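You operate a simulated robot arm through the tools that you are given. There is no shell and no other tool. Be economical: measure what you need, move in short steps, check, and stop when the job is done.

Carry out the task below with a simulated two-armed robot. There is one attempt and no reset: what you move stays moved.

## Task
Pick up the cable carton with the smallest size on its label from the top of the panel table with one hand, pass it to the other hand and put it on the top of the wooden workbench. Set down upright: cable carton.
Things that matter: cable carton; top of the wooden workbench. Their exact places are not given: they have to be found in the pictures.

The check looks at the end state, three seconds after you hand in, the way a careful person would. Anything else that was tipped, shoved, dropped, spilled or broken makes it a failure.

## Robot
Two 7-joint arms with three-finger grippers on one trunk, on a base that drives. Base frame: it is fixed to the floor where the robot stands at the start and does not move with it; the origin is under the middle of the robot, x ahead of it, y to its left, z up; the surface under the hand at the start is at about z = 860. Units: mm, degrees, N and s.
The left shoulder is at the start at [42, 154, 1007], the right one opposite. With the tool pointing down near the work surface each hand reaches from about 100 to 620 mm from the robot's upright axis, wherever it stands, measured 20 degrees to its own side. Places, roughly: top of the wooden workbench [-1600, -1400, 900]. Payload 2.69 kg a hand.
The tool frame of a hand sits at the grasp point between the pads (the TCP): z along the fingers, y along the line on which they close. The tips reach 29 mm beyond it. Largest opening 120 mm; the body of the gripper starts 78 mm behind the TCP.
Orientation is that of the tool frame in the base frame, as a unit quaternion [w, x, y, z]. With the fingers straight down and closing along the base's y, the tool's x points along the base's -x, its y along +y and its z along -z.

## Interface
- The arms move only by the tool drive_tool. It takes "left_deltas", "right_deltas" or both (then of equal length, played together; a hand with none holds still); each is one flat list of numbers, 7 for each row, row after row: the shift along the base's x, y, z in mm, then the turn, a rotation vector about the base's x, y, z in degrees, then the gripper command, from -1 (shut) to 1 (fully open), values between in proportion. In form: [dx, dy, dz, wx, wy, wz, fingers, dx, dy, dz, wx, wy, wz, fingers, ...]. A call has 1 to 10 rows; each row shifts and turns the commanded pose from where the row before left it. Rows are played at 5 a second. More than 50 mm and 8.6 degrees between two rows, or a gripper value outside its range, and nothing of the call is played. A pose out of reach is approached as far as the arm can. The call stops where the force on the tool passes 40 N (or 10 N more than at its start, if that is more) or the arm is blocked; 0.2 s more then pass. The fingers move at their own pace and stop on an object; they squeeze with about 25 N. The grip force told is the motor's: it shows also when the fingers shut on nothing. Time passes only in rows, and 0.2 s behind the last, so rows that do not move let the fingers close. The reply holds the time, the measured pose of the TCP, the force on the tool along the base axes, the opening and the grip force, in the units named above and with some noise, with the torque about the TCP (base axes, N m) and any sound that the robot's microphone picked up.
- Cameras (640 x 400 px; columns grow to the right, rows downward): "scene" is now at [156.1, 5.6, 1175.9]; the picture's right is [0.05, -1.00, 0.00], its down [-0.37, -0.02, -0.93] and it looks along [0.93, 0.05, -0.37] (base axes); focal length 214 px, centre (320, 200). "left" rides on the left gripper at [63, 0, -104] in its tool frame; the picture's right is [0.00, 1.00, 0.00], its down [-0.83, 0.00, -0.56] and it looks along [-0.56, 0.00, 0.83] (tool axes); focal length 275 px, centre (320, 200). "right" rides on the right gripper at [63, 0, -104] in its tool frame; the picture's right is [0.00, 1.00, 0.00], its down [-0.83, 0.00, -0.56] and it looks along [-0.56, 0.00, 0.83] (tool axes); focal length 275 px, centre (320, 200).
- snapshot(camera): a new picture of that camera. The clock stands still meanwhile.
- lift_body(by): slides the trunk up (or, below 0, down) by that many mm; the arms and the scene camera ride with it, the base frame stays. It gives what a move gives, with no picture.
- steer(legs): drives the robot by 1 to 6 legs, each [ahead, left, turn to the left] in mm, mm and degrees, along the robot's own axes; the way and the turn of a leg run together, so that a leg with both is an arc; at most 1500 mm and 180 degrees a leg. The arms and the cameras ride along, it lands a little off, and it stops where it bumps. It gives what a move gives.
- head_to(pan, tilt): turns the head with the scene camera to pan (to the left, within 80 degrees either way) and tilt (down, from -29 to 69), counted from straight ahead of the robot. It gives what a move gives.
- point_at(camera, pixels): for up to 12 pixels [column, row] of the newest picture of that camera ("zoom" is the newest enlarged one), the place [x, y, z] in the base frame of the surface seen there, good to about 3 mm. The clock stands still meanwhile.
- close_up(camera, box): a new picture of the part [left, top, right, bottom] of that camera's present view, enlarged. The clock stands still meanwhile.
- job_done(): hands the job in; it is judged then, once.

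Go step by step. Measure first, check grasps and placings, and put right what went wrong. The budget is 80 turns and 78 pictures, counting those below and the enlarged ones. Unless the task says otherwise, let go and move clear before handing in, and close with one line.

The tools are called after "Request:" as name(argument=value, ...) on one line, values as JSON. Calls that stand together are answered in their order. drive_tool: Moves the arms, as the interface text tells. Its arguments: {"type":"object","properties":{"left_deltas":{"type":"array"},"right_deltas":{"type":"array"}},"required":[]} The other tools are called the same way: lift_body (by) slides the trunk up or down; steer (legs) drives the base; head_to (pan, tilt) turns the head that bears the scene camera; snapshot (camera) takes a picture; point_at (camera, pixels) gives the place of the surface under pixels of a picture; close_up (camera, box) takes an enlarged picture of a part of a camera's view; job_done () hands the job in.

At the start:

```text
time: 0.0
left_eef_pos: [354.4, 199.9, 1112.3]
left_tcp_rot: [0.002, -0.001, 1.0, 0.001]
left_contact_force: [-0.1, 0.0, 0.2]
left_ft_torque: [0.01, 0.04, -0.04]
left_opening: 119.9
left_grasp_force: 0.0
right_eef_pos: [328.8, -97.9, 1121.2]
right_tcp_rot: [0.0, 0.0, 1.0, -0.001]
right_contact_force: [-0.2, 0.5, 0.9]
right_ft_torque: [-0.03, -0.02, 0.03]
right_opening: 120.0
right_grasp_force: 0.1
trunk travel left (down, up): [-375.0, 63.0]
robot x, y, heading: [-0.3, -1.0, 0.1]
head pan, tilt: [2.9, 22.0]
```

scene: 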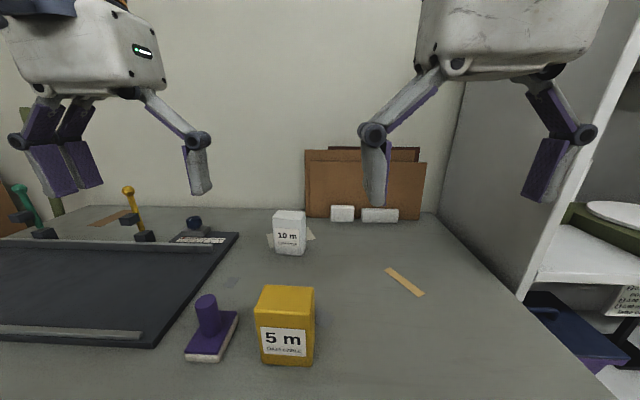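
right: 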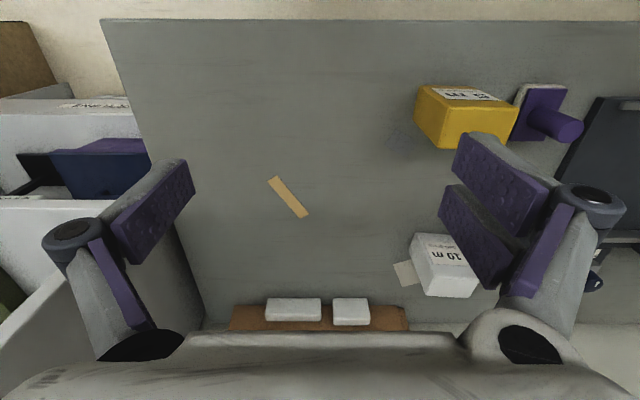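
left: 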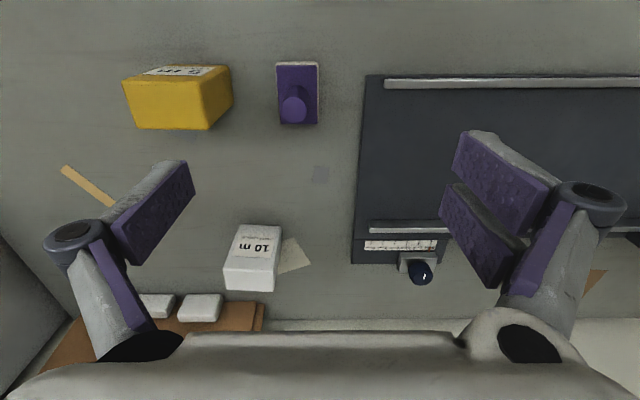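

Two labelled cartons show: yellow "5 m" at (287,325) and white "10 m" at (290,232). I'll enlarge to read the labels and measure.

Request:
close_up(camera="scene", box=[180, 200, 340, 370])

Request:
point_at(camera="scene", pixels=[[259, 306], [313, 310], [266, 286], [314, 288], [262, 360], [312, 363], [287, 298], [207, 300], [225, 345], [285, 345], [340, 340], [275, 214]])

Request:
point_at(camera="left", pixels=[[123, 82], [137, 127], [206, 127], [197, 82], [231, 103], [229, 67], [170, 105], [278, 63], [279, 122]])

```text
2.35 times, centred on (260, 285) of scene
```

zoom: 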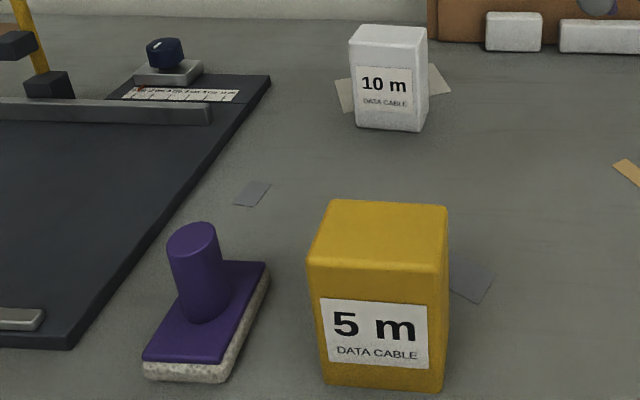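

```text
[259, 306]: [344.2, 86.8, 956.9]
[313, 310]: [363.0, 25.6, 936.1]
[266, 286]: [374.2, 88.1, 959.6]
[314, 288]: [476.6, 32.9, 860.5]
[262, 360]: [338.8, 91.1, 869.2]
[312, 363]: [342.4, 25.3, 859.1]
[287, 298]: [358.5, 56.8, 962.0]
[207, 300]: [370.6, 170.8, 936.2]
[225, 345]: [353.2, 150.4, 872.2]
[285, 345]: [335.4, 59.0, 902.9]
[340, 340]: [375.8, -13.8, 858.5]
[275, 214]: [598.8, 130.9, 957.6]
```

```text
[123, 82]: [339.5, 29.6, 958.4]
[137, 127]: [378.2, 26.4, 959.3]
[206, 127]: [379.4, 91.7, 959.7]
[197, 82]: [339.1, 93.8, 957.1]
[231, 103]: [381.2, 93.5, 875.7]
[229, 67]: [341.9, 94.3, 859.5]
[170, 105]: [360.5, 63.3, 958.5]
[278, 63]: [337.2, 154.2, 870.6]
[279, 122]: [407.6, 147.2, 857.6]
```

The smallest label is the yellow 5 m carton: x 338–384, y 26–93, z 860–960. I'll have the right hand take its upper part, tilted 45° from the right and closing along x, so the left hand can take the lower part. First I turn the right hand.

Request:
drive_tool(right_deltas=[0, 0, 0, 0, 0, 8.5, 1, 0, 0, 0, 0, 0, 8.5, 1, 0, 0, 0, 0, 0, 8.5, 1, 0, 0, 0, 0, 0, 8.5, 1, 0, 0, 0, 0, 0, 8.5, 1, 0, 0, 0, 0, 0, 8.5, 1, 0, 0, 0, 0, 0, 8.5, 1, 0, 0, 0, 0, 0, 8.5, 1, 0, 0, 0, 0, 0, 8.5, 1, 0, 0, 0, 0, 0, 8.5, 1])

Request:
drive_tool(right_deltas=[0, 0, 0, 0, 0, 5, 1, 0, 0, 0, 7.5, 0, 0, 1, 0, 0, 0, 7.5, 0, 0, 1, 0, 0, 0, 7.5, 0, 0, 1, 0, 0, 0, 7.5, 0, 0, 1, 0, 0, 0, 7.5, 0, 0, 1, 0, 0, 0, 7.5, 0, 0, 1])

```text
time: 2.2
left_eef_pos: [353.6, 199.6, 1111.9]
left_tcp_rot: [0.0, -0.001, 1.0, 0.0]
left_contact_force: [0.4, 0.8, -0.4]
left_ft_torque: [0.02, -0.03, -0.02]
left_opening: 120.0
left_grasp_force: 0.0
right_eef_pos: [329.5, -97.9, 1120.6]
right_tcp_rot: [0.0, -0.676, 0.737, 0.0]
right_contact_force: [-0.9, -0.9, -0.5]
right_ft_torque: [0.04, 0.03, 0.0]
right_opening: 120.1
right_grasp_force: 0.1
trunk travel left (down, up): [-375.0, 63.0]
robot x, y, heading: [1.7, 3.1, 0.2]
head pan, tilt: [2.9, 22.0]
```

```text
time: 3.8
left_eef_pos: [354.2, 199.7, 1111.3]
left_tcp_rot: [0.001, 0.001, 1.0, 0.0]
left_contact_force: [-0.2, -0.3, 0.1]
left_ft_torque: [-0.01, 0.0, 0.0]
left_opening: 120.0
left_grasp_force: 0.1
right_eef_pos: [329.3, -97.4, 1120.9]
right_tcp_rot: [-0.272, 0.653, -0.652, -0.272]
right_contact_force: [0.6, -1.2, 0.5]
right_ft_torque: [-0.03, -0.02, 0.06]
right_opening: 119.9
right_grasp_force: 0.0
trunk travel left (down, up): [-375.0, 63.0]
robot x, y, heading: [0.8, -1.5, 0.3]
head pan, tilt: [2.9, 22.0]
```

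The turn worked (tool at 45°). Next I go to the pre-grasp at about (360,-30,1018) and look.

Request:
drive_tool(right_deltas=[10, 22, -34, 0, 0, 0, 1, 10, 22, -34, 0, 0, 0, 1, 11, 23, -35, 0, 0, 0, 1])

Request:
snapshot(camera="right")

Request:
snapshot(camera="scene")

```text
time: 4.6
left_eef_pos: [354.0, 200.9, 1111.6]
left_tcp_rot: [0.001, 0.0, 1.0, 0.001]
left_contact_force: [-0.4, -0.1, -0.8]
left_ft_torque: [-0.04, 0.03, -0.02]
left_opening: 120.0
left_grasp_force: 0.0
right_eef_pos: [361.8, -30.7, 1017.5]
right_tcp_rot: [-0.27, 0.654, -0.653, -0.271]
right_contact_force: [-0.4, 0.8, 0.5]
right_ft_torque: [0.02, 0.02, 0.0]
right_opening: 119.9
right_grasp_force: 0.0
trunk travel left (down, up): [-375.0, 63.0]
robot x, y, heading: [1.5, -2.9, 0.1]
head pan, tilt: [2.9, 22.0]
```

```text
73 pictures are left
```

right: 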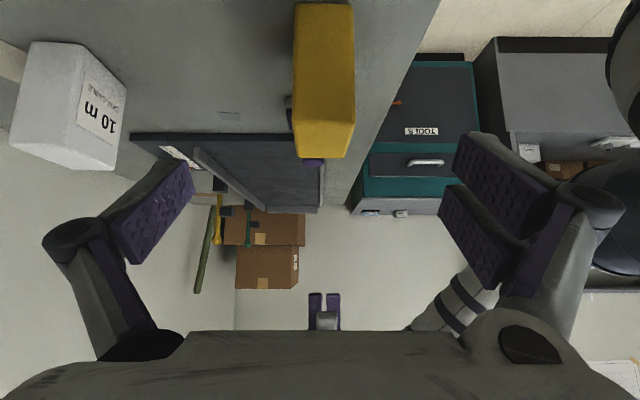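

```text
72 pictures are left
```

scene: 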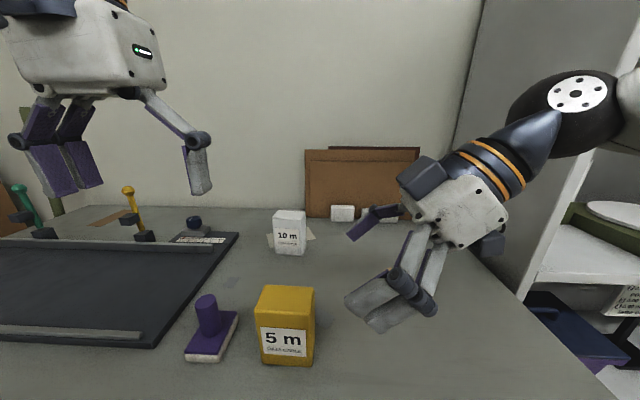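

The carton is centred between the fingers (column 323). I advance along the tool, then close.

Request:
drive_tool(right_deltas=[0, 26, -26, 0, 0, 0, 1, 0, 26, -26, 0, 0, 0, 1, 0, 26, -25, 0, 0, 0, 1])

Request:
snapshot(camera="scene")

Request:
snapshot(camera="right")

```text
time: 5.4
left_eef_pos: [354.8, 201.0, 1111.3]
left_tcp_rot: [0.001, 0.001, 1.0, 0.002]
left_contact_force: [-0.4, 0.6, 0.4]
left_ft_torque: [0.01, 0.0, 0.01]
left_opening: 120.0
left_grasp_force: 0.2
right_eef_pos: [360.0, 48.9, 940.4]
right_tcp_rot: [0.271, -0.653, 0.653, 0.271]
right_contact_force: [0.2, 0.0, -0.3]
right_ft_torque: [-0.03, -0.02, 0.03]
right_opening: 119.9
right_grasp_force: 0.0
trunk travel left (down, up): [-375.0, 63.0]
robot x, y, heading: [0.5, -2.4, 0.2]
head pan, tilt: [2.9, 22.0]
```

```text
71 pictures are left
```

scene: 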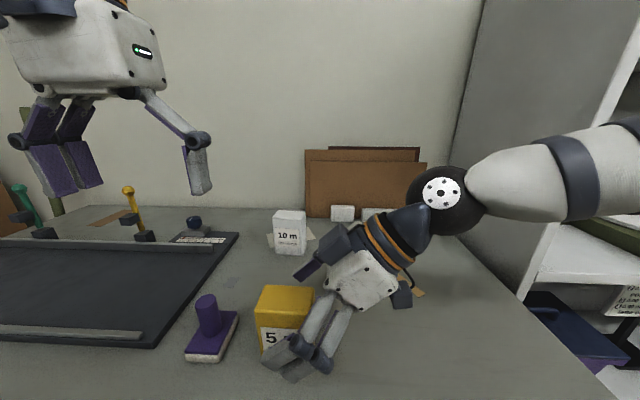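

```text
70 pictures are left
```

right: 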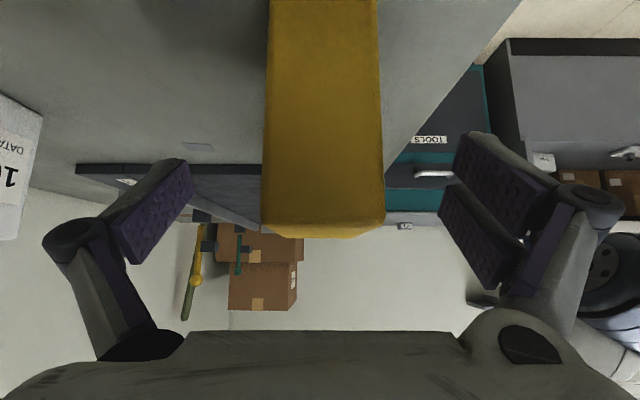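

Columns 262–383 are centred, so I close and hold.

Request:
drive_tool(right_deltas=[0, 0, 0, 0, 0, 0, -1, 0, 0, 0, 0, 0, 0, -1, 0, 0, 0, 0, 0, 0, -1, 0, 0, 0, 0, 0, 0, -1])

Request:
drive_tool(right_deltas=[0, 0, 15, 0, 0, 0, -1, 0, 0, 30, 0, 0, 0, -1, 0, 0, 40, 0, 0, 0, -1, 0, 0, 40, 0, 0, 0, -1])

Request:
snapshot(camera="scene")

Request:
snapshot(camera="right")

```text
time: 6.4
left_eef_pos: [352.8, 199.7, 1112.2]
left_tcp_rot: [0.0, 0.0, 1.0, 0.001]
left_contact_force: [-0.1, 0.4, 0.2]
left_ft_torque: [0.02, -0.01, 0.02]
left_opening: 120.0
left_grasp_force: 0.0
right_eef_pos: [358.3, 48.4, 940.7]
right_tcp_rot: [0.271, -0.653, 0.654, 0.27]
right_contact_force: [-0.1, 1.2, 4.0]
right_ft_torque: [0.15, 0.07, -0.07]
right_opening: 44.5
right_grasp_force: 25.3
trunk travel left (down, up): [-375.0, 63.0]
robot x, y, heading: [0.3, -1.9, 0.1]
head pan, tilt: [2.9, 22.0]
```

```text
time: 7.4
left_eef_pos: [353.1, 199.4, 1112.7]
left_tcp_rot: [0.001, 0.0, 1.0, 0.002]
left_contact_force: [-0.1, -0.1, 0.2]
left_ft_torque: [0.01, 0.01, -0.02]
left_opening: 120.1
left_grasp_force: 0.0
right_eef_pos: [359.3, 47.6, 1064.5]
right_tcp_rot: [-0.271, 0.653, -0.653, -0.271]
right_contact_force: [0.4, 0.5, -1.3]
right_ft_torque: [-0.01, -0.03, 0.01]
right_opening: 44.3
right_grasp_force: 24.7
trunk travel left (down, up): [-375.0, 63.0]
robot x, y, heading: [0.8, 0.8, -0.1]
head pan, tilt: [2.9, 22.0]
```

```text
69 pictures are left
```

scene: 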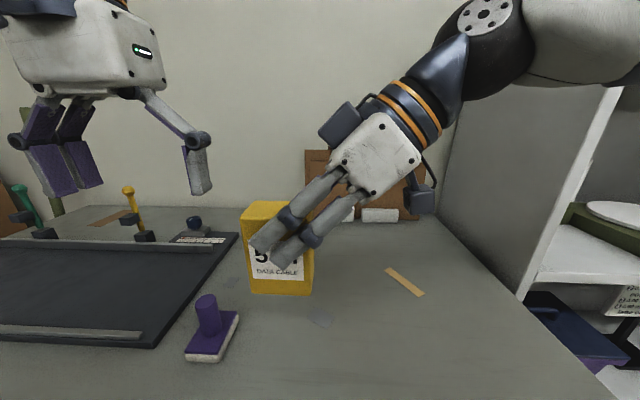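

```text
68 pictures are left
```

right: 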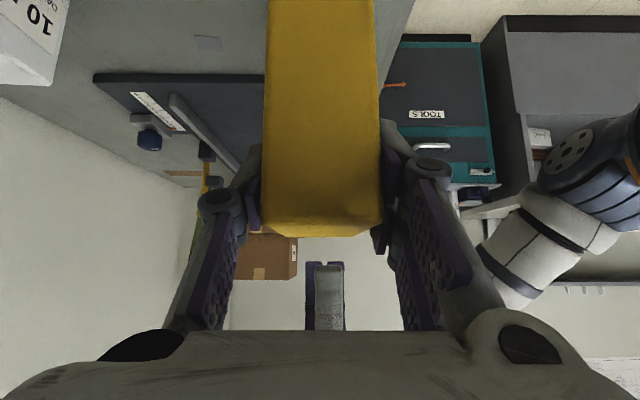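

The carton is held upright and off the table (opening 44, no slip); its bottom is at about z 984. Next I turn the left hand as the mirror image.

Request:
drive_tool(left_deltas=[0, 0, 0, 0, 0, -8.5, 1, 0, 0, 0, 0, 0, -8.5, 1, 0, 0, 0, 0, 0, -8.5, 1, 0, 0, 0, 0, 0, -8.5, 1, 0, 0, 0, 0, 0, -8.5, 1, 0, 0, 0, 0, 0, -8.5, 1, 0, 0, 0, 0, 0, -8.5, 1, 0, 0, 0, 0, 0, -8.5, 1, 0, 0, 0, 0, 0, -8.5, 1, 0, 0, 0, 0, 0, -8.5, 1])

Request:
drive_tool(left_deltas=[0, 0, 0, 0, 0, -5, 1, 0, 0, 0, -7.5, 0, 0, 1, 0, 0, 0, -7.5, 0, 0, 1, 0, 0, 0, -7.5, 0, 0, 1, 0, 0, 0, -7.5, 0, 0, 1, 0, 0, 0, -7.5, 0, 0, 1, 0, 0, 0, -7.5, 0, 0, 1])

Request:
snapshot(camera="left")

Request:
snapshot(camera="scene")

```text
time: 9.6
left_eef_pos: [353.9, 200.0, 1111.7]
left_tcp_rot: [0.002, 0.677, 0.736, 0.0]
left_contact_force: [-0.1, 0.0, 0.2]
left_ft_torque: [0.01, -0.03, -0.03]
left_opening: 119.8
left_grasp_force: 0.0
right_eef_pos: [359.8, 47.8, 1065.2]
right_tcp_rot: [-0.271, 0.653, -0.653, -0.271]
right_contact_force: [-0.3, -0.1, -1.2]
right_ft_torque: [0.0, -0.03, 0.0]
right_opening: 44.3
right_grasp_force: 24.7
trunk travel left (down, up): [-375.0, 63.0]
robot x, y, heading: [0.9, -1.1, -0.1]
head pan, tilt: [2.9, 22.0]
```

```text
time: 11.2
left_eef_pos: [354.0, 199.5, 1112.8]
left_tcp_rot: [0.273, 0.652, 0.653, -0.271]
left_contact_force: [-0.2, -0.9, 0.0]
left_ft_torque: [0.02, -0.04, 0.03]
left_opening: 119.8
left_grasp_force: 0.0
right_eef_pos: [360.2, 47.3, 1063.6]
right_tcp_rot: [0.271, -0.653, 0.653, 0.271]
right_contact_force: [0.3, -0.5, -0.6]
right_ft_torque: [-0.02, -0.01, -0.01]
right_opening: 44.8
right_grasp_force: 25.1
trunk travel left (down, up): [-375.0, 63.0]
robot x, y, heading: [0.5, -0.6, 0.2]
head pan, tilt: [2.9, 22.0]
```

```text
67 pictures are left
```

left: 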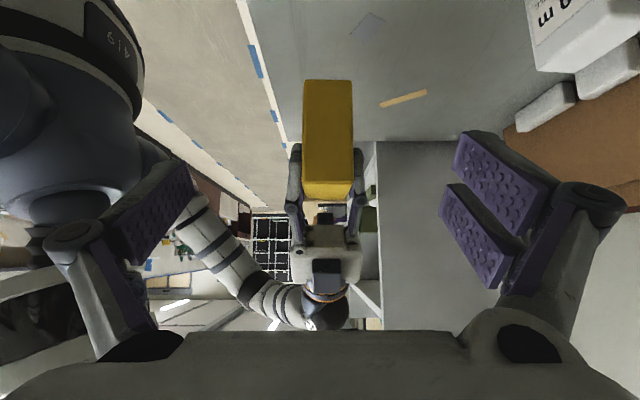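

```text
66 pictures are left
```

scene: 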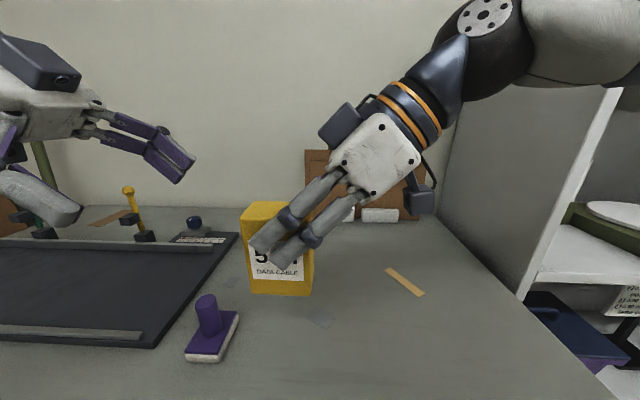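

Checking the carton's exact place from the left camera before the left hand comes in.

Request:
point_at(camera="left", pixels=[[307, 84], [350, 84], [305, 176], [350, 176], [328, 130], [328, 192], [303, 195], [350, 197], [294, 160], [359, 160]])

Request:
point_at(camera="scene", pixels=[[252, 290], [308, 292], [245, 215], [262, 205], [265, 250], [280, 262], [295, 210]])

```text
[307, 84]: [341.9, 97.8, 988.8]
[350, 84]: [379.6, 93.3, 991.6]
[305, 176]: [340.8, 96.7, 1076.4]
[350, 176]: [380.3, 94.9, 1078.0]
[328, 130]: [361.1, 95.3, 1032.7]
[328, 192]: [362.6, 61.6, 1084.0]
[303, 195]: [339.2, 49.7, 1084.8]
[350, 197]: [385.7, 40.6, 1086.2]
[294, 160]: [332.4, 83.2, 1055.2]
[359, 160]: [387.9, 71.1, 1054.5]
```

```text
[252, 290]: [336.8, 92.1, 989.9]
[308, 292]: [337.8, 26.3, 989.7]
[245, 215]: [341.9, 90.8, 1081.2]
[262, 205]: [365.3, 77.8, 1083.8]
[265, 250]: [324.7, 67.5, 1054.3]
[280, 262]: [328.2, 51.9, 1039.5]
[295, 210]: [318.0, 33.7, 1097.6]
```

Carton centre is (361, 61), bottom at about z 984; the right fingertips end near (75,1050). The left hand goes to the pre-pose, then to TCP (361,78,1020), just below them.

Request:
drive_tool(left_deltas=[7, -43, -15, 0, 0, 0, 1, 0, -26, -26, 0, 0, 0, 1, 0, -26, -26, 0, 0, 0, 1, 0, -26, -26, 0, 0, 0, 1])

Request:
snapshot(camera="left")

Request:
snapshot(camera="scene")

```text
time: 12.2
left_eef_pos: [360.8, 79.0, 1017.2]
left_tcp_rot: [0.273, 0.652, 0.654, -0.271]
left_contact_force: [-0.4, 0.9, 0.2]
left_ft_torque: [-0.01, 0.0, 0.0]
left_opening: 119.8
left_grasp_force: 0.1
right_eef_pos: [362.1, 47.9, 1064.7]
right_tcp_rot: [-0.27, 0.654, -0.653, -0.27]
right_contact_force: [0.5, -0.3, -1.8]
right_ft_torque: [0.01, 0.01, 0.0]
right_opening: 44.4
right_grasp_force: 25.1
trunk travel left (down, up): [-375.0, 63.0]
robot x, y, heading: [-0.6, 0.3, -0.0]
head pan, tilt: [2.9, 22.0]
```

```text
65 pictures are left
```

left: 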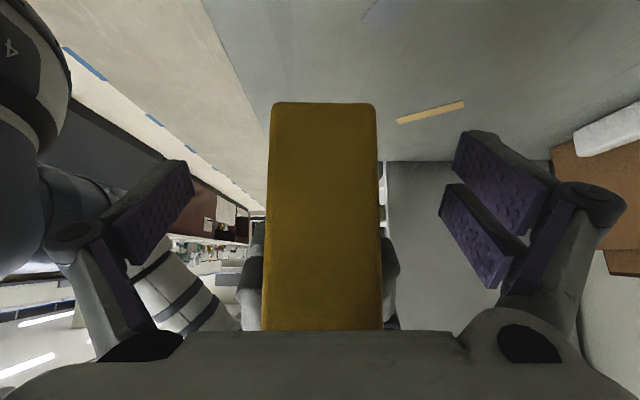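

```text
64 pictures are left
```

scene: 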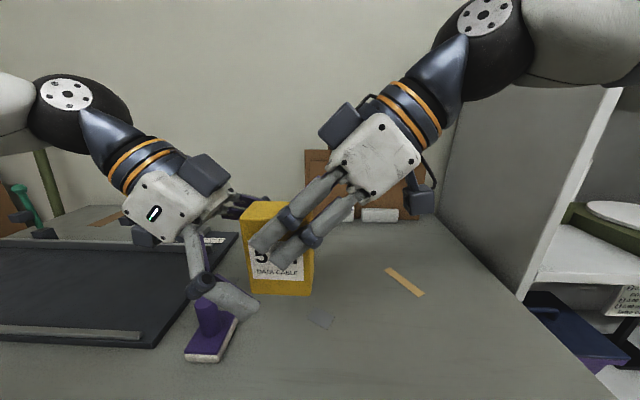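

The carton is centred in the left hand (columns 268–378) and the fingers clear the right ones. I close the left.

Request:
drive_tool(left_deltas=[0, 0, 0, 0, 0, 0, 0, 0, 0, 0, 0, 0, 0, -1, 0, 0, 0, 0, 0, 0, -1, 0, 0, 0, 0, 0, 0, -1, 0, 0, 0, 0, 0, 0, -1])

Request:
snapshot(camera="scene")

Request:
snapshot(camera="left")

```text
time: 13.4
left_eef_pos: [359.6, 80.0, 1017.6]
left_tcp_rot: [0.272, 0.653, 0.653, -0.271]
left_contact_force: [8.4, 4.5, -1.3]
left_ft_torque: [0.13, -0.28, -0.04]
left_opening: 44.8
left_grasp_force: 24.9
right_eef_pos: [359.8, 46.8, 1065.3]
right_tcp_rot: [-0.27, 0.654, -0.653, -0.271]
right_contact_force: [-8.2, -4.1, 0.8]
right_ft_torque: [-0.28, 0.64, 0.29]
right_opening: 44.3
right_grasp_force: 24.2
trunk travel left (down, up): [-375.0, 63.0]
robot x, y, heading: [1.4, 2.0, -0.0]
head pan, tilt: [2.9, 22.0]
```

```text
63 pictures are left
```

scene: 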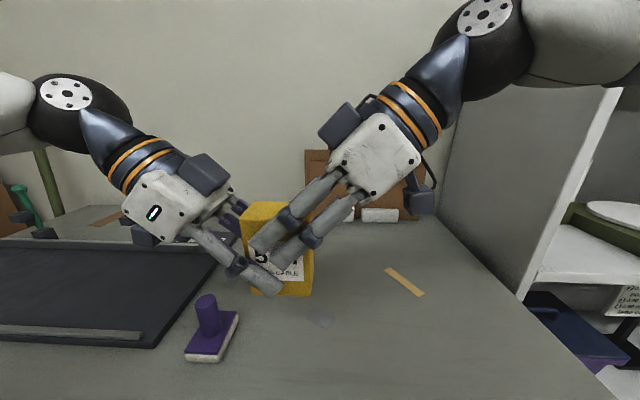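

```text
62 pictures are left
```

left: 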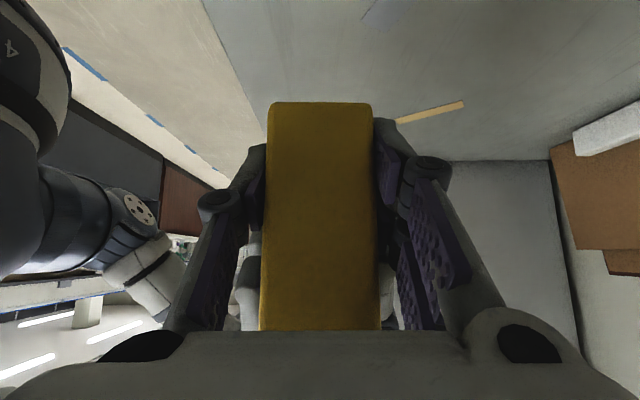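

Both hands hold it firmly (openings 44.8 and 44.3, about 25 N each). I open the right hand and withdraw it along its own axis.

Request:
drive_tool(right_deltas=[0, 0, 0, 0, 0, 0, -0.1, 0, 0, 0, 0, 0, 0, 1, 0, 0, 0, 0, 0, 0, 1, 0, -25, 25, 0, 0, 0, 1, 0, -30, 30, 0, 0, 0, 1, 0, -30, 30, 0, 0, 0, 1, 0, -30, 20, 0, 0, 0, 1])

Request:
snapshot(camera="scene")

Request:
snapshot(camera="left")

```text
time: 15.0
left_eef_pos: [358.1, 78.9, 1018.5]
left_tcp_rot: [0.273, 0.652, 0.653, -0.271]
left_contact_force: [0.9, -0.2, 0.0]
left_ft_torque: [0.04, 0.02, -0.03]
left_opening: 44.5
left_grasp_force: 24.9
right_eef_pos: [359.6, -68.3, 1170.4]
right_tcp_rot: [-0.27, 0.654, -0.653, -0.271]
right_contact_force: [-0.6, -0.5, 0.4]
right_ft_torque: [0.0, 0.0, 0.0]
right_opening: 119.8
right_grasp_force: 0.1
trunk travel left (down, up): [-375.0, 63.0]
robot x, y, heading: [-2.0, 2.4, 0.2]
head pan, tilt: [2.9, 22.0]
```

```text
61 pictures are left
```

scene: 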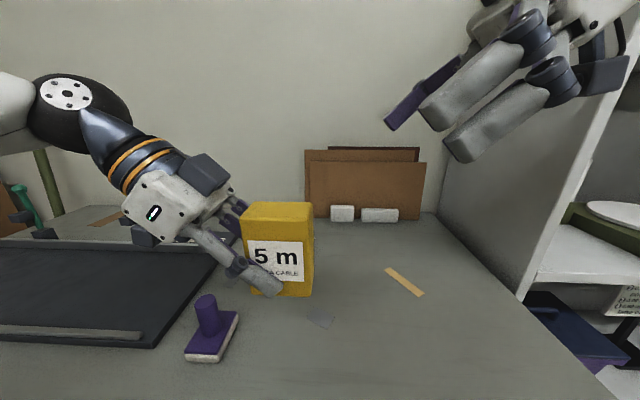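

```text
60 pictures are left
```

left: 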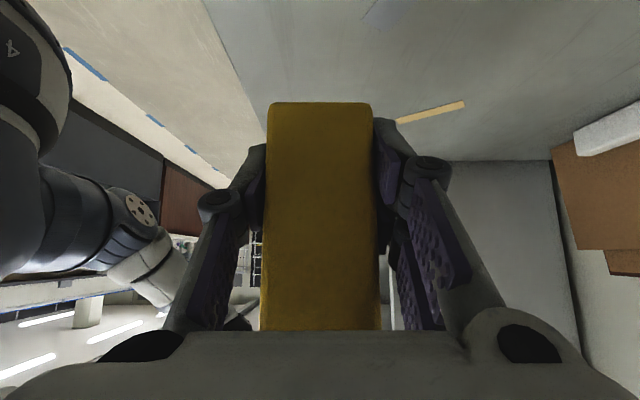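

The handover is done and the carton is upright in the left hand. I raise both hands for travel and look to the sides before driving.

Request:
drive_tool(left_deltas=[0, 0, 30, 0, 0, 0, -1, 0, 0, 40, 0, 0, 0, -1, -30, 0, 20, 0, 0, 0, -1, -30, 0, 0, 0, 0, 0, -1], right_deltas=[-20, -20, 0, 0, 0, 0, 1, -20, -20, 0, 0, 0, 0, 1, -20, -20, 0, 0, 0, 0, 1, -10, 0, 0, 0, 0, 0, 1])

Request:
head_to(pan=-80, tilt=25)

Request:
snapshot(camera="scene")

Request:
head_to(pan=80, tilt=25)

Request:
snapshot(camera="scene")

```text
time: 16.0
left_eef_pos: [300.0, 78.4, 1109.2]
left_tcp_rot: [0.271, 0.653, 0.653, -0.271]
left_contact_force: [-0.1, -0.3, -0.9]
left_ft_torque: [0.03, 0.0, -0.01]
left_opening: 44.3
left_grasp_force: 24.8
right_eef_pos: [290.7, -127.4, 1171.1]
right_tcp_rot: [0.271, -0.653, 0.654, 0.271]
right_contact_force: [0.2, -0.9, 0.8]
right_ft_torque: [-0.04, -0.03, -0.02]
right_opening: 119.9
right_grasp_force: 0.1
trunk travel left (down, up): [-375.0, 63.0]
robot x, y, heading: [0.3, -0.3, 0.1]
head pan, tilt: [2.9, 22.0]
```

```text
time: 17.6
left_eef_pos: [300.7, 78.6, 1109.0]
left_tcp_rot: [0.272, 0.653, 0.653, -0.271]
left_contact_force: [0.6, 0.6, -0.9]
left_ft_torque: [0.04, -0.02, -0.05]
left_opening: 44.6
left_grasp_force: 25.2
right_eef_pos: [289.4, -127.3, 1171.4]
right_tcp_rot: [-0.27, 0.653, -0.653, -0.271]
right_contact_force: [1.0, 0.9, -0.5]
right_ft_torque: [-0.02, 0.02, -0.03]
right_opening: 119.7
right_grasp_force: 0.1
trunk travel left (down, up): [-375.0, 63.0]
robot x, y, heading: [-1.5, -0.7, 0.1]
head pan, tilt: [-80.0, 25.0]
```

```text
59 pictures are left
```

scene: 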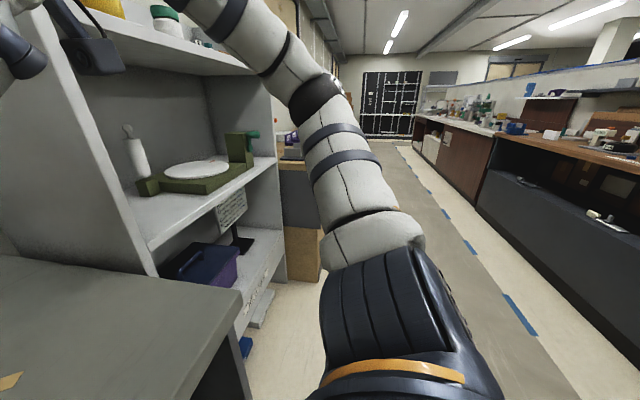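

```text
time: 20.0
left_eef_pos: [300.8, 79.7, 1107.8]
left_tcp_rot: [0.27, 0.653, 0.653, -0.27]
left_contact_force: [0.1, 0.2, -1.5]
left_ft_torque: [0.01, 0.01, -0.01]
left_opening: 44.2
left_grasp_force: 25.1
right_eef_pos: [290.3, -127.8, 1169.4]
right_tcp_rot: [0.271, -0.653, 0.654, 0.27]
right_contact_force: [-0.7, 0.2, 0.3]
right_ft_torque: [0.01, -0.02, 0.02]
right_opening: 120.2
right_grasp_force: 0.0
trunk travel left (down, up): [-375.0, 63.0]
robot x, y, heading: [-1.7, 0.1, 0.1]
head pan, tilt: [80.0, 25.0]
```

```text
58 pictures are left
```

scene: 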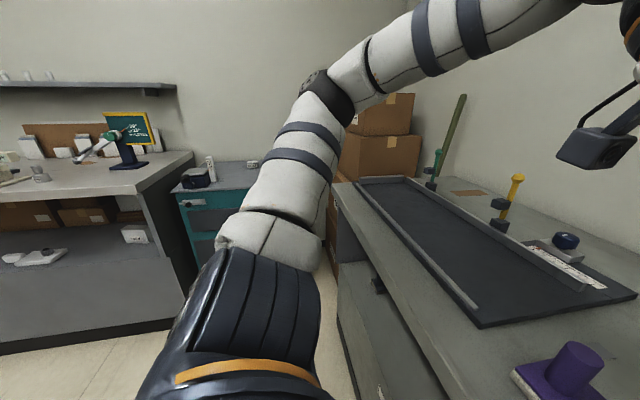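

There is a wide aisle behind, with the bench row across it. I back off 400 mm, turn right 90° and look.

Request:
steer(legs=[[-400, 0, 0], [0, 0, -90]])

Request:
head_to(pan=-45, tilt=25)

Request:
snapshot(camera="scene")

```text
time: 26.3
left_eef_pos: [-320.5, -299.9, 1107.5]
left_tcp_rot: [0.001, 0.923, 0.002, -0.384]
left_contact_force: [0.0, 0.0, -2.1]
left_ft_torque: [-0.02, -0.03, -0.01]
left_opening: 44.2
left_grasp_force: 25.2
right_eef_pos: [-526.9, -290.6, 1171.0]
right_tcp_rot: [0.382, -0.001, 0.924, 0.001]
right_contact_force: [0.0, -0.6, 0.1]
right_ft_torque: [-0.01, 0.01, 0.0]
right_opening: 120.0
right_grasp_force: 0.1
trunk travel left (down, up): [-375.0, 63.0]
robot x, y, heading: [-399.6, 0.8, -89.7]
head pan, tilt: [80.0, 25.0]
```

```text
time: 28.4
left_eef_pos: [-321.7, -300.8, 1108.1]
left_tcp_rot: [0.001, 0.923, 0.002, -0.384]
left_contact_force: [0.0, 0.1, -1.2]
left_ft_torque: [-0.04, -0.04, 0.0]
left_opening: 44.4
left_grasp_force: 25.0
right_eef_pos: [-526.4, -290.9, 1169.6]
right_tcp_rot: [0.383, -0.002, 0.924, 0.001]
right_contact_force: [-0.7, 0.0, 0.6]
right_ft_torque: [-0.02, 0.01, 0.0]
right_opening: 120.0
right_grasp_force: 0.0
trunk travel left (down, up): [-375.0, 63.0]
robot x, y, heading: [-401.7, 1.1, -89.7]
head pan, tilt: [-45.0, 25.0]
```

```text
57 pictures are left
```

scene: 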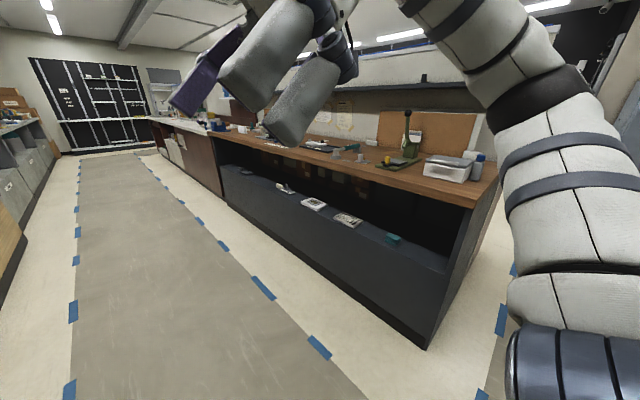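

The wooden workbench is ahead on the right (brown top, front edge from (215,132) to (478,205)). I measure it.

Request:
point_at(camera="scene", pixels=[[476, 204], [420, 192], [360, 176], [290, 155], [230, 138], [425, 178], [355, 163], [300, 147], [455, 180], [428, 345], [420, 350], [250, 220]])

Request:
close_up(camera="scene", box=[200, 80, 500, 260])

```text
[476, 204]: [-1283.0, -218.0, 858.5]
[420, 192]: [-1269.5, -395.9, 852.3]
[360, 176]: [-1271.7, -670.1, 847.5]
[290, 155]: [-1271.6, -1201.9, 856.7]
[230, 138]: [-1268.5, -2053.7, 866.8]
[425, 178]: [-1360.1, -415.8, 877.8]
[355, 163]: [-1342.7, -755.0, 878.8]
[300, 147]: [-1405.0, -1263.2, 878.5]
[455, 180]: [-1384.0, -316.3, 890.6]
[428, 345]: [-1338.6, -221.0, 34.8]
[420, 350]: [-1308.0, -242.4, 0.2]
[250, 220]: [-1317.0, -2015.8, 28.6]
```

```text
2.13 times, centred on (350, 170) of scene
```

zoom: 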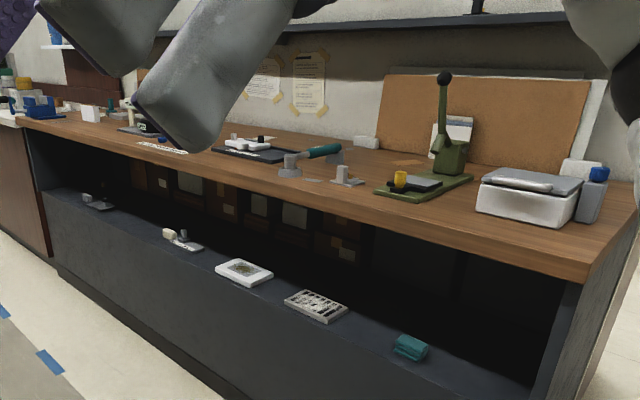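

The bench top is at z≈878, front edge x≈-1270, y from -210 to -2100. I drive opposite it at about (-750,-1000), face it and look.

Request:
steer(legs=[[1000, -300, 0], [0, 0, -90]])

Request:
head_to(pan=0, tilt=30)

Request:
snapshot(camera="scene")

```text
time: 37.6
left_eef_pos: [-996.3, -1083.5, 1108.9]
left_tcp_rot: [-0.27, 0.654, -0.652, -0.273]
left_contact_force: [-0.9, 0.0, -1.6]
left_ft_torque: [-0.02, 0.0, -0.01]
left_opening: 44.3
left_grasp_force: 25.0
right_eef_pos: [-987.2, -877.6, 1171.2]
right_tcp_rot: [0.271, 0.653, 0.654, -0.27]
right_contact_force: [0.3, -0.4, 0.5]
right_ft_torque: [0.01, -0.04, -0.01]
right_opening: 119.7
right_grasp_force: 0.1
trunk travel left (down, up): [-375.0, 63.0]
robot x, y, heading: [-699.4, -1005.1, -179.9]
head pan, tilt: [-45.0, 25.0]
```

```text
time: 38.7
left_eef_pos: [-996.4, -1084.0, 1108.6]
left_tcp_rot: [-0.27, 0.654, -0.652, -0.273]
left_contact_force: [-0.6, -1.0, -1.7]
left_ft_torque: [-0.05, 0.01, 0.01]
left_opening: 44.6
left_grasp_force: 24.9
right_eef_pos: [-987.8, -876.6, 1170.0]
right_tcp_rot: [0.271, 0.653, 0.654, -0.271]
right_contact_force: [0.7, -0.5, 0.1]
right_ft_torque: [-0.01, -0.06, 0.0]
right_opening: 119.8
right_grasp_force: 0.2
trunk travel left (down, up): [-375.0, 63.0]
robot x, y, heading: [-697.7, -1002.5, -180.1]
head pan, tilt: [0.0, 30.0]
```

```text
55 pictures are left
```

scene: 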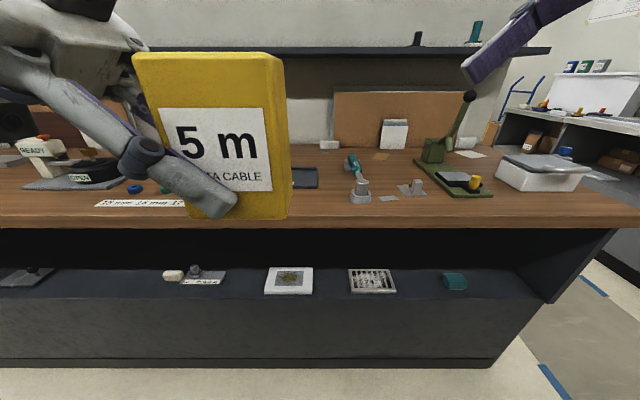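

A free patch shows around (320,200) between the black mat and the driver at (358,190). I measure the surroundings.

Request:
point_at(camera="scene", pixels=[[318, 205], [320, 186], [300, 210], [350, 202], [370, 202], [388, 199], [425, 195], [340, 210], [318, 169], [440, 195], [460, 210], [400, 210]])

Request:
drive_tool(left_deltas=[0, -50, 0, 0, 0, 0, -1, 0, -50, 0, 0, 0, 0, -1, 0, -50, 0, 0, 0, 0, -1])

Request:
snapshot(camera="scene")

```text
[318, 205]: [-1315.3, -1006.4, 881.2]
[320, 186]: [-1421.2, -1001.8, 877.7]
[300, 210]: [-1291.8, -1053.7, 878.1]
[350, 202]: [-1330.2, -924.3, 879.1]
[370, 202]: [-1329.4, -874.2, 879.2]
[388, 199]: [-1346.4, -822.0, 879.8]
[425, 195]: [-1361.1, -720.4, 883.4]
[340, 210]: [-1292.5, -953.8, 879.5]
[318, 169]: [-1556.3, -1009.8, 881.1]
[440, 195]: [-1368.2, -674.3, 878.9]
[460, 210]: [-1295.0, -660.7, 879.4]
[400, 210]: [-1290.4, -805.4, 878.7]
```

```text
time: 39.5
left_eef_pos: [-997.2, -1235.5, 1107.7]
left_tcp_rot: [-0.271, 0.654, -0.652, -0.271]
left_contact_force: [0.0, 0.5, -1.2]
left_ft_torque: [0.0, 0.01, 0.01]
left_opening: 44.4
left_grasp_force: 25.1
right_eef_pos: [-986.7, -877.0, 1170.8]
right_tcp_rot: [0.271, 0.653, 0.654, -0.27]
right_contact_force: [-0.1, 0.5, -0.3]
right_ft_torque: [0.02, 0.01, 0.01]
right_opening: 120.2
right_grasp_force: 0.1
trunk travel left (down, up): [-375.0, 63.0]
robot x, y, heading: [-696.1, -1004.1, -180.0]
head pan, tilt: [0.0, 30.0]
```

```text
54 pictures are left
```

scene: 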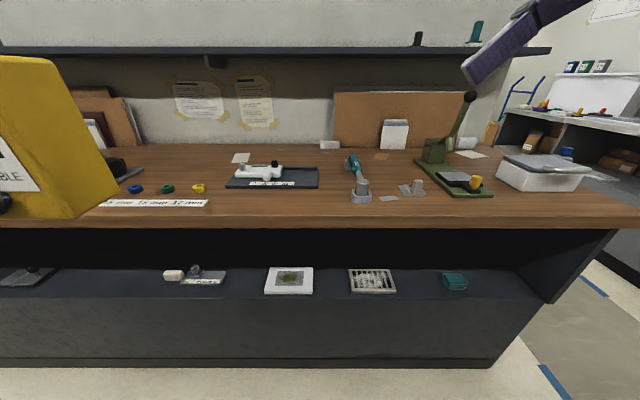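

The view is clear now: there is free wood in front of the mat, around (285,203). I measure its borders.

Request:
point_at(camera="scene", pixels=[[230, 189], [318, 189], [209, 203], [285, 203], [285, 215], [352, 200], [199, 192], [167, 194], [265, 170], [100, 205], [245, 203], [260, 196]])

```text
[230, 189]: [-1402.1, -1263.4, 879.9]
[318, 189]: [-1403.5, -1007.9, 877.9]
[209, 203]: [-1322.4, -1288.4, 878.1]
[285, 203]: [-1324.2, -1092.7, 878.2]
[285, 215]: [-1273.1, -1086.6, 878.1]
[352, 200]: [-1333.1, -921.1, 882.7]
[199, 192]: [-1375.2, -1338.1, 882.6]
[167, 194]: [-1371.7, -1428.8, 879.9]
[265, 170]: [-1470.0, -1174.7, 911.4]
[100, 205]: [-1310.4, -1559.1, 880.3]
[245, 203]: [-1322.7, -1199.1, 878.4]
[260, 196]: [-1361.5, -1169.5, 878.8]
```

Free area: x -1272…-1395, y -1280…-930. Target carton centre is (-1332,-1080), so TCP about (-1332,-1098,912). I drive ahead 200 mm.

Request:
steer(legs=[[200, 0, 0]])

Request:
drive_tool(left_deltas=[-33, 45, 0, 0, 0, 0, -1, -33, 45, 0, 0, 0, 0, -1, -33, 45, 0, 0, 0, 0, -1, -33, 0, 0, 0, 0, 0, -1])

Request:
snapshot(camera="scene")

```text
time: 41.1
left_eef_pos: [-1199.3, -1234.8, 1106.8]
left_tcp_rot: [-0.271, 0.654, -0.652, -0.271]
left_contact_force: [-0.4, -0.1, -1.4]
left_ft_torque: [-0.02, -0.02, -0.03]
left_opening: 44.2
left_grasp_force: 24.7
right_eef_pos: [-1189.0, -877.6, 1170.6]
right_tcp_rot: [0.271, 0.653, 0.654, -0.27]
right_contact_force: [-0.4, 1.1, 0.2]
right_ft_torque: [0.01, 0.02, -0.01]
right_opening: 120.0
right_grasp_force: 0.0
trunk travel left (down, up): [-375.0, 63.0]
robot x, y, heading: [-897.3, -1007.5, -179.9]
head pan, tilt: [0.0, 30.0]
```

```text
refused: row 1 steps farther than a row can; nothing moved
```

```text
53 pictures are left
```

scene: 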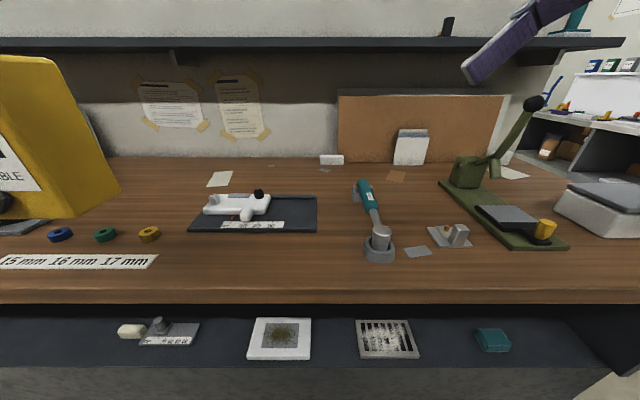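

The spot is clear. I move over it in smaller steps, at z≈980 first.

Request:
drive_tool(left_deltas=[-27, 28, 0, 0, 0, 0, -1, -27, 28, 0, 0, 0, 0, -1, -27, 27, 0, 0, 0, 0, -1, -26, 27, 0, 0, 0, 0, -1, -26, 27, 0, 0, 0, 0, -1, 0, 0, -40, 0, 0, 0, -1, 0, 0, -40, 0, 0, 0, -1, 0, 0, -40, 0, 0, 0, -1])

Request:
snapshot(camera="scene")

Request:
snapshot(camera="left")

```text
time: 42.9
left_eef_pos: [-1332.1, -1096.6, 988.3]
left_tcp_rot: [-0.271, 0.653, -0.653, -0.271]
left_contact_force: [-0.7, -1.1, -1.1]
left_ft_torque: [0.0, -0.01, 0.04]
left_opening: 44.3
left_grasp_force: 24.9
right_eef_pos: [-1188.3, -877.7, 1171.5]
right_tcp_rot: [0.271, 0.653, 0.654, -0.27]
right_contact_force: [-0.5, -0.1, 0.0]
right_ft_torque: [0.0, 0.01, 0.01]
right_opening: 120.0
right_grasp_force: 0.0
trunk travel left (down, up): [-375.0, 63.0]
robot x, y, heading: [-897.3, -1004.8, -180.0]
head pan, tilt: [0.0, 30.0]
```

```text
52 pictures are left
```

scene: 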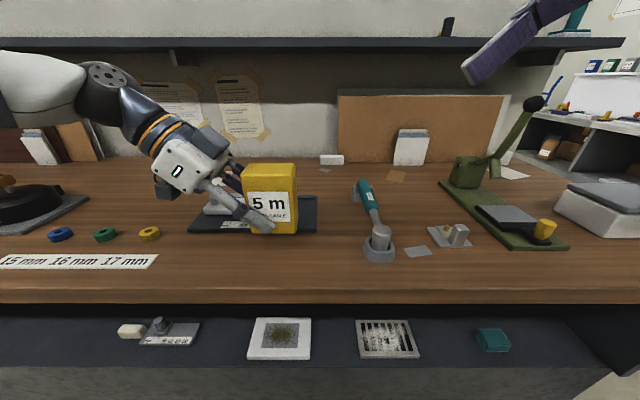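

```text
51 pictures are left
```

left: 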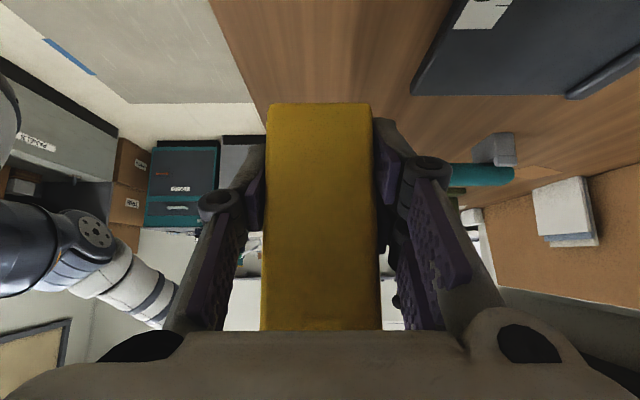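

The carton is over the free patch and upright. I check its bottom edge height before lowering.

Request:
point_at(camera="scene", pixels=[[255, 232], [294, 232], [248, 171], [293, 171], [275, 167], [285, 260]])

Request:
drive_tool(left_deltas=[0, 0, -25, 0, 0, 0, -1, 0, 0, -25, 0, 0, 0, -1, 0, 0, -15, 0, 0, 0, -1])

Request:
snapshot(camera="scene")

```text
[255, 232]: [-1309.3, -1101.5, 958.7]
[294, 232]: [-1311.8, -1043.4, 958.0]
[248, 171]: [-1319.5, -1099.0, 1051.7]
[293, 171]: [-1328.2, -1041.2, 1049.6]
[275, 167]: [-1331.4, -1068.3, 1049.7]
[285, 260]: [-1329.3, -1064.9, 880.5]
```

```text
time: 43.7
left_eef_pos: [-1332.7, -1096.7, 924.1]
left_tcp_rot: [-0.27, 0.654, -0.652, -0.272]
left_contact_force: [-0.5, 0.8, -1.0]
left_ft_torque: [-0.02, 0.01, 0.0]
left_opening: 44.5
left_grasp_force: 25.1
right_eef_pos: [-1188.6, -877.2, 1170.1]
right_tcp_rot: [0.27, 0.653, 0.654, -0.27]
right_contact_force: [0.3, -0.6, 0.3]
right_ft_torque: [0.01, 0.02, 0.04]
right_opening: 120.1
right_grasp_force: 0.0
trunk travel left (down, up): [-375.0, 63.0]
robot x, y, heading: [-896.2, -1005.2, -179.9]
head pan, tilt: [0.0, 30.0]
```

```text
50 pictures are left
```

scene: 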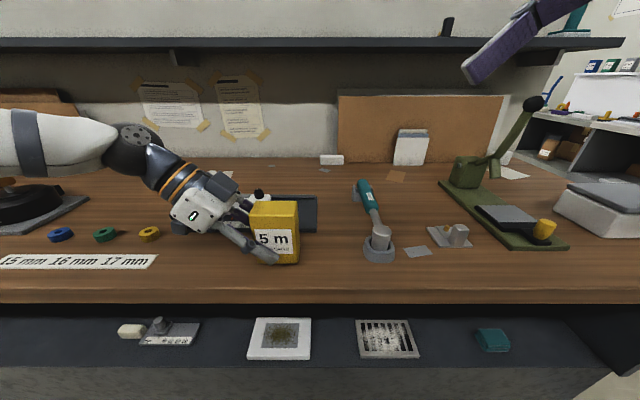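

The gap is about 8–12 mm; I lower gently and watch the force.

Request:
drive_tool(left_deltas=[0, 0, -2, 0, 0, 0, -1, 0, 0, -2, 0, 0, 0, -1, 0, 0, -2, 0, 0, 0, -1, 0, 0, -1, 0, 0, 0, -1])

Request:
drive_tool(left_deltas=[0, 0, -1.5, 0, 0, 0, -1, 0, 0, 0, 0, 0, 0, -1])

Request:
close_up(camera="scene", box=[200, 180, 340, 280])

```text
time: 44.7
left_eef_pos: [-1331.1, -1097.1, 916.6]
left_tcp_rot: [-0.27, 0.653, -0.653, -0.271]
left_contact_force: [-0.3, 0.4, -1.2]
left_ft_torque: [0.01, 0.01, -0.02]
left_opening: 44.6
left_grasp_force: 25.2
right_eef_pos: [-1187.1, -876.7, 1169.0]
right_tcp_rot: [0.27, 0.653, 0.654, -0.271]
right_contact_force: [0.1, -0.3, 0.6]
right_ft_torque: [0.02, 0.01, 0.02]
right_opening: 119.9
right_grasp_force: 0.0
trunk travel left (down, up): [-375.0, 63.0]
robot x, y, heading: [-896.5, -1007.2, -180.0]
head pan, tilt: [0.0, 30.0]
```

```text
time: 45.3
left_eef_pos: [-1332.0, -1097.4, 915.2]
left_tcp_rot: [-0.269, 0.654, -0.653, -0.272]
left_contact_force: [0.0, -0.2, 2.8]
left_ft_torque: [-0.04, 0.12, 0.04]
left_opening: 44.2
left_grasp_force: 24.8
right_eef_pos: [-1187.5, -877.5, 1170.9]
right_tcp_rot: [0.27, 0.653, 0.654, -0.27]
right_contact_force: [-0.5, 0.1, 0.8]
right_ft_torque: [0.04, -0.01, -0.01]
right_opening: 120.1
right_grasp_force: 0.0
trunk travel left (down, up): [-375.0, 63.0]
robot x, y, heading: [-896.4, -1003.6, -179.7]
head pan, tilt: [0.0, 30.0]
```

```text
4.00 times, centred on (270, 230) of scene
```

zoom: 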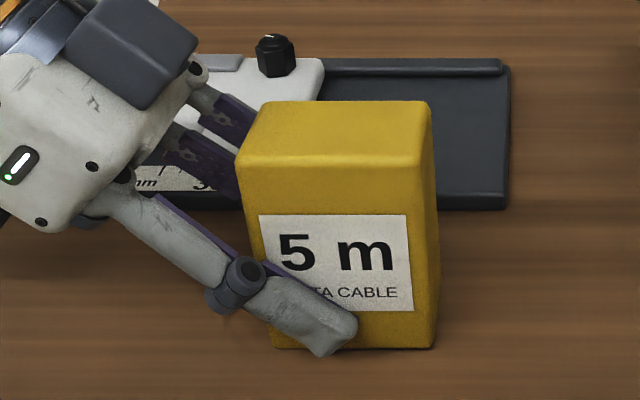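

Contact is felt (+4 N). One more millimetre, then I open only part way (about 72 mm, since the mat is behind) and withdraw along the tool axis.

Request:
drive_tool(left_deltas=[0, 0, -0.7, 0, 0, 0, -1, 0, 0, 0, 0, 0, 0, -0.1, 0, 0, 0, 0, 0, 0, 0.15, 0, 0, 0, 0, 0, 0, 0.15])

Request:
close_up(camera="scene", box=[200, 180, 340, 280])

```text
time: 46.3
left_eef_pos: [-1330.8, -1098.2, 914.0]
left_tcp_rot: [-0.271, 0.654, -0.652, -0.272]
left_contact_force: [0.1, -0.8, -0.2]
left_ft_torque: [0.02, 0.0, -0.01]
left_opening: 68.9
left_grasp_force: 0.0
right_eef_pos: [-1188.2, -877.1, 1170.2]
right_tcp_rot: [0.271, 0.652, 0.655, -0.269]
right_contact_force: [-0.3, 0.1, 0.6]
right_ft_torque: [-0.01, 0.0, -0.02]
right_opening: 119.7
right_grasp_force: 0.0
trunk travel left (down, up): [-375.0, 63.0]
robot x, y, heading: [-896.4, -1005.8, -179.9]
head pan, tilt: [0.0, 30.0]
```

```text
4.00 times, centred on (270, 230) of scene
```

zoom: 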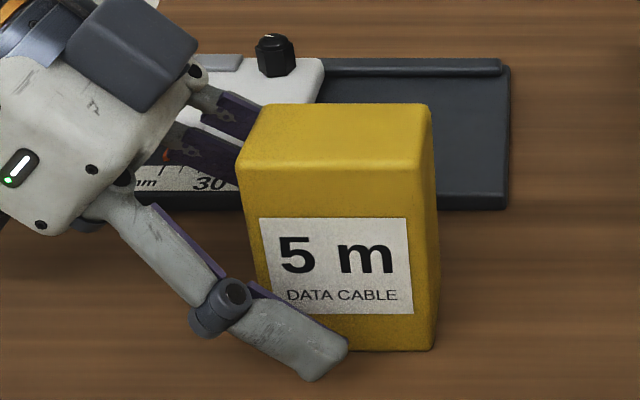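

The fingers are free (force about 0) and the carton stands upright. I withdraw along the tool axis.

Request:
drive_tool(left_deltas=[0, -15, 15, 0, 0, 0, 0.15, 0, -25, 25, 0, 0, 0, 0.15, 0, -30, 30, 0, 0, 0, 0.15, 0, -30, 35, 0, 0, 0, 0.15, 0, 0, 45, 0, 0, 0, 0.15])

Request:
snapshot(camera="scene")

Request:
close_up(camera="scene", box=[180, 170, 380, 295])

```text
time: 47.5
left_eef_pos: [-1331.6, -1196.0, 1063.6]
left_tcp_rot: [-0.27, 0.654, -0.652, -0.272]
left_contact_force: [-0.1, 0.3, 0.7]
left_ft_torque: [0.03, 0.02, 0.02]
left_opening: 68.9
left_grasp_force: 0.1
right_eef_pos: [-1188.2, -877.2, 1169.3]
right_tcp_rot: [0.271, 0.653, 0.654, -0.27]
right_contact_force: [0.0, -0.4, -0.1]
right_ft_torque: [0.01, -0.01, -0.02]
right_opening: 120.2
right_grasp_force: 0.1
trunk travel left (down, up): [-375.0, 63.0]
robot x, y, heading: [-895.6, -1003.2, -179.7]
head pan, tilt: [0.0, 30.0]
```

```text
47 pictures are left
```

scene: 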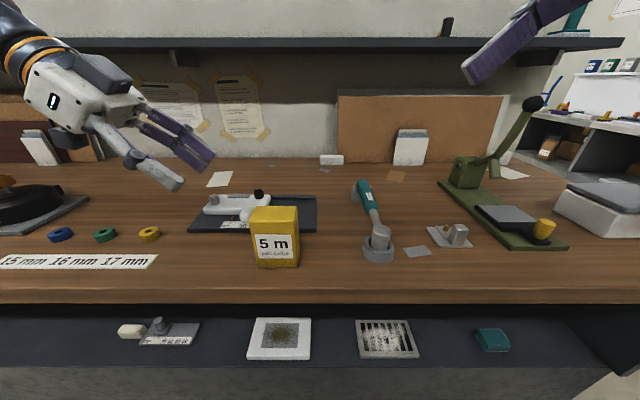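

```text
3.20 times, centred on (280, 232) of scene
```

zoom: 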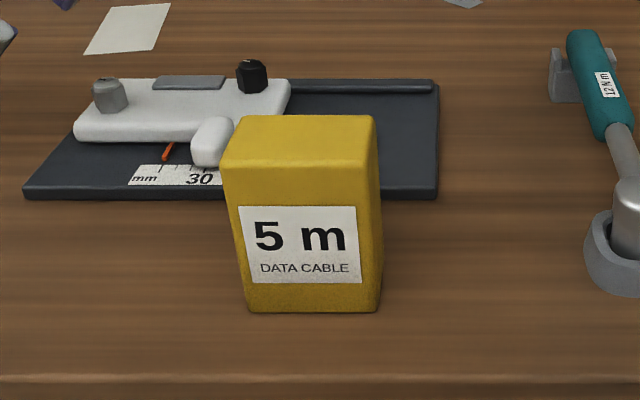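

The carton stands upright on the wooden bench, nothing around it has moved, and both hands are clear, so I hand in.

Request:
job_done()

```text
The job is handed in.
```

I picked up the 5 m cable carton with the right hand and passed it to the left. It now stands upright on the wooden workbench, and both hands are clear.
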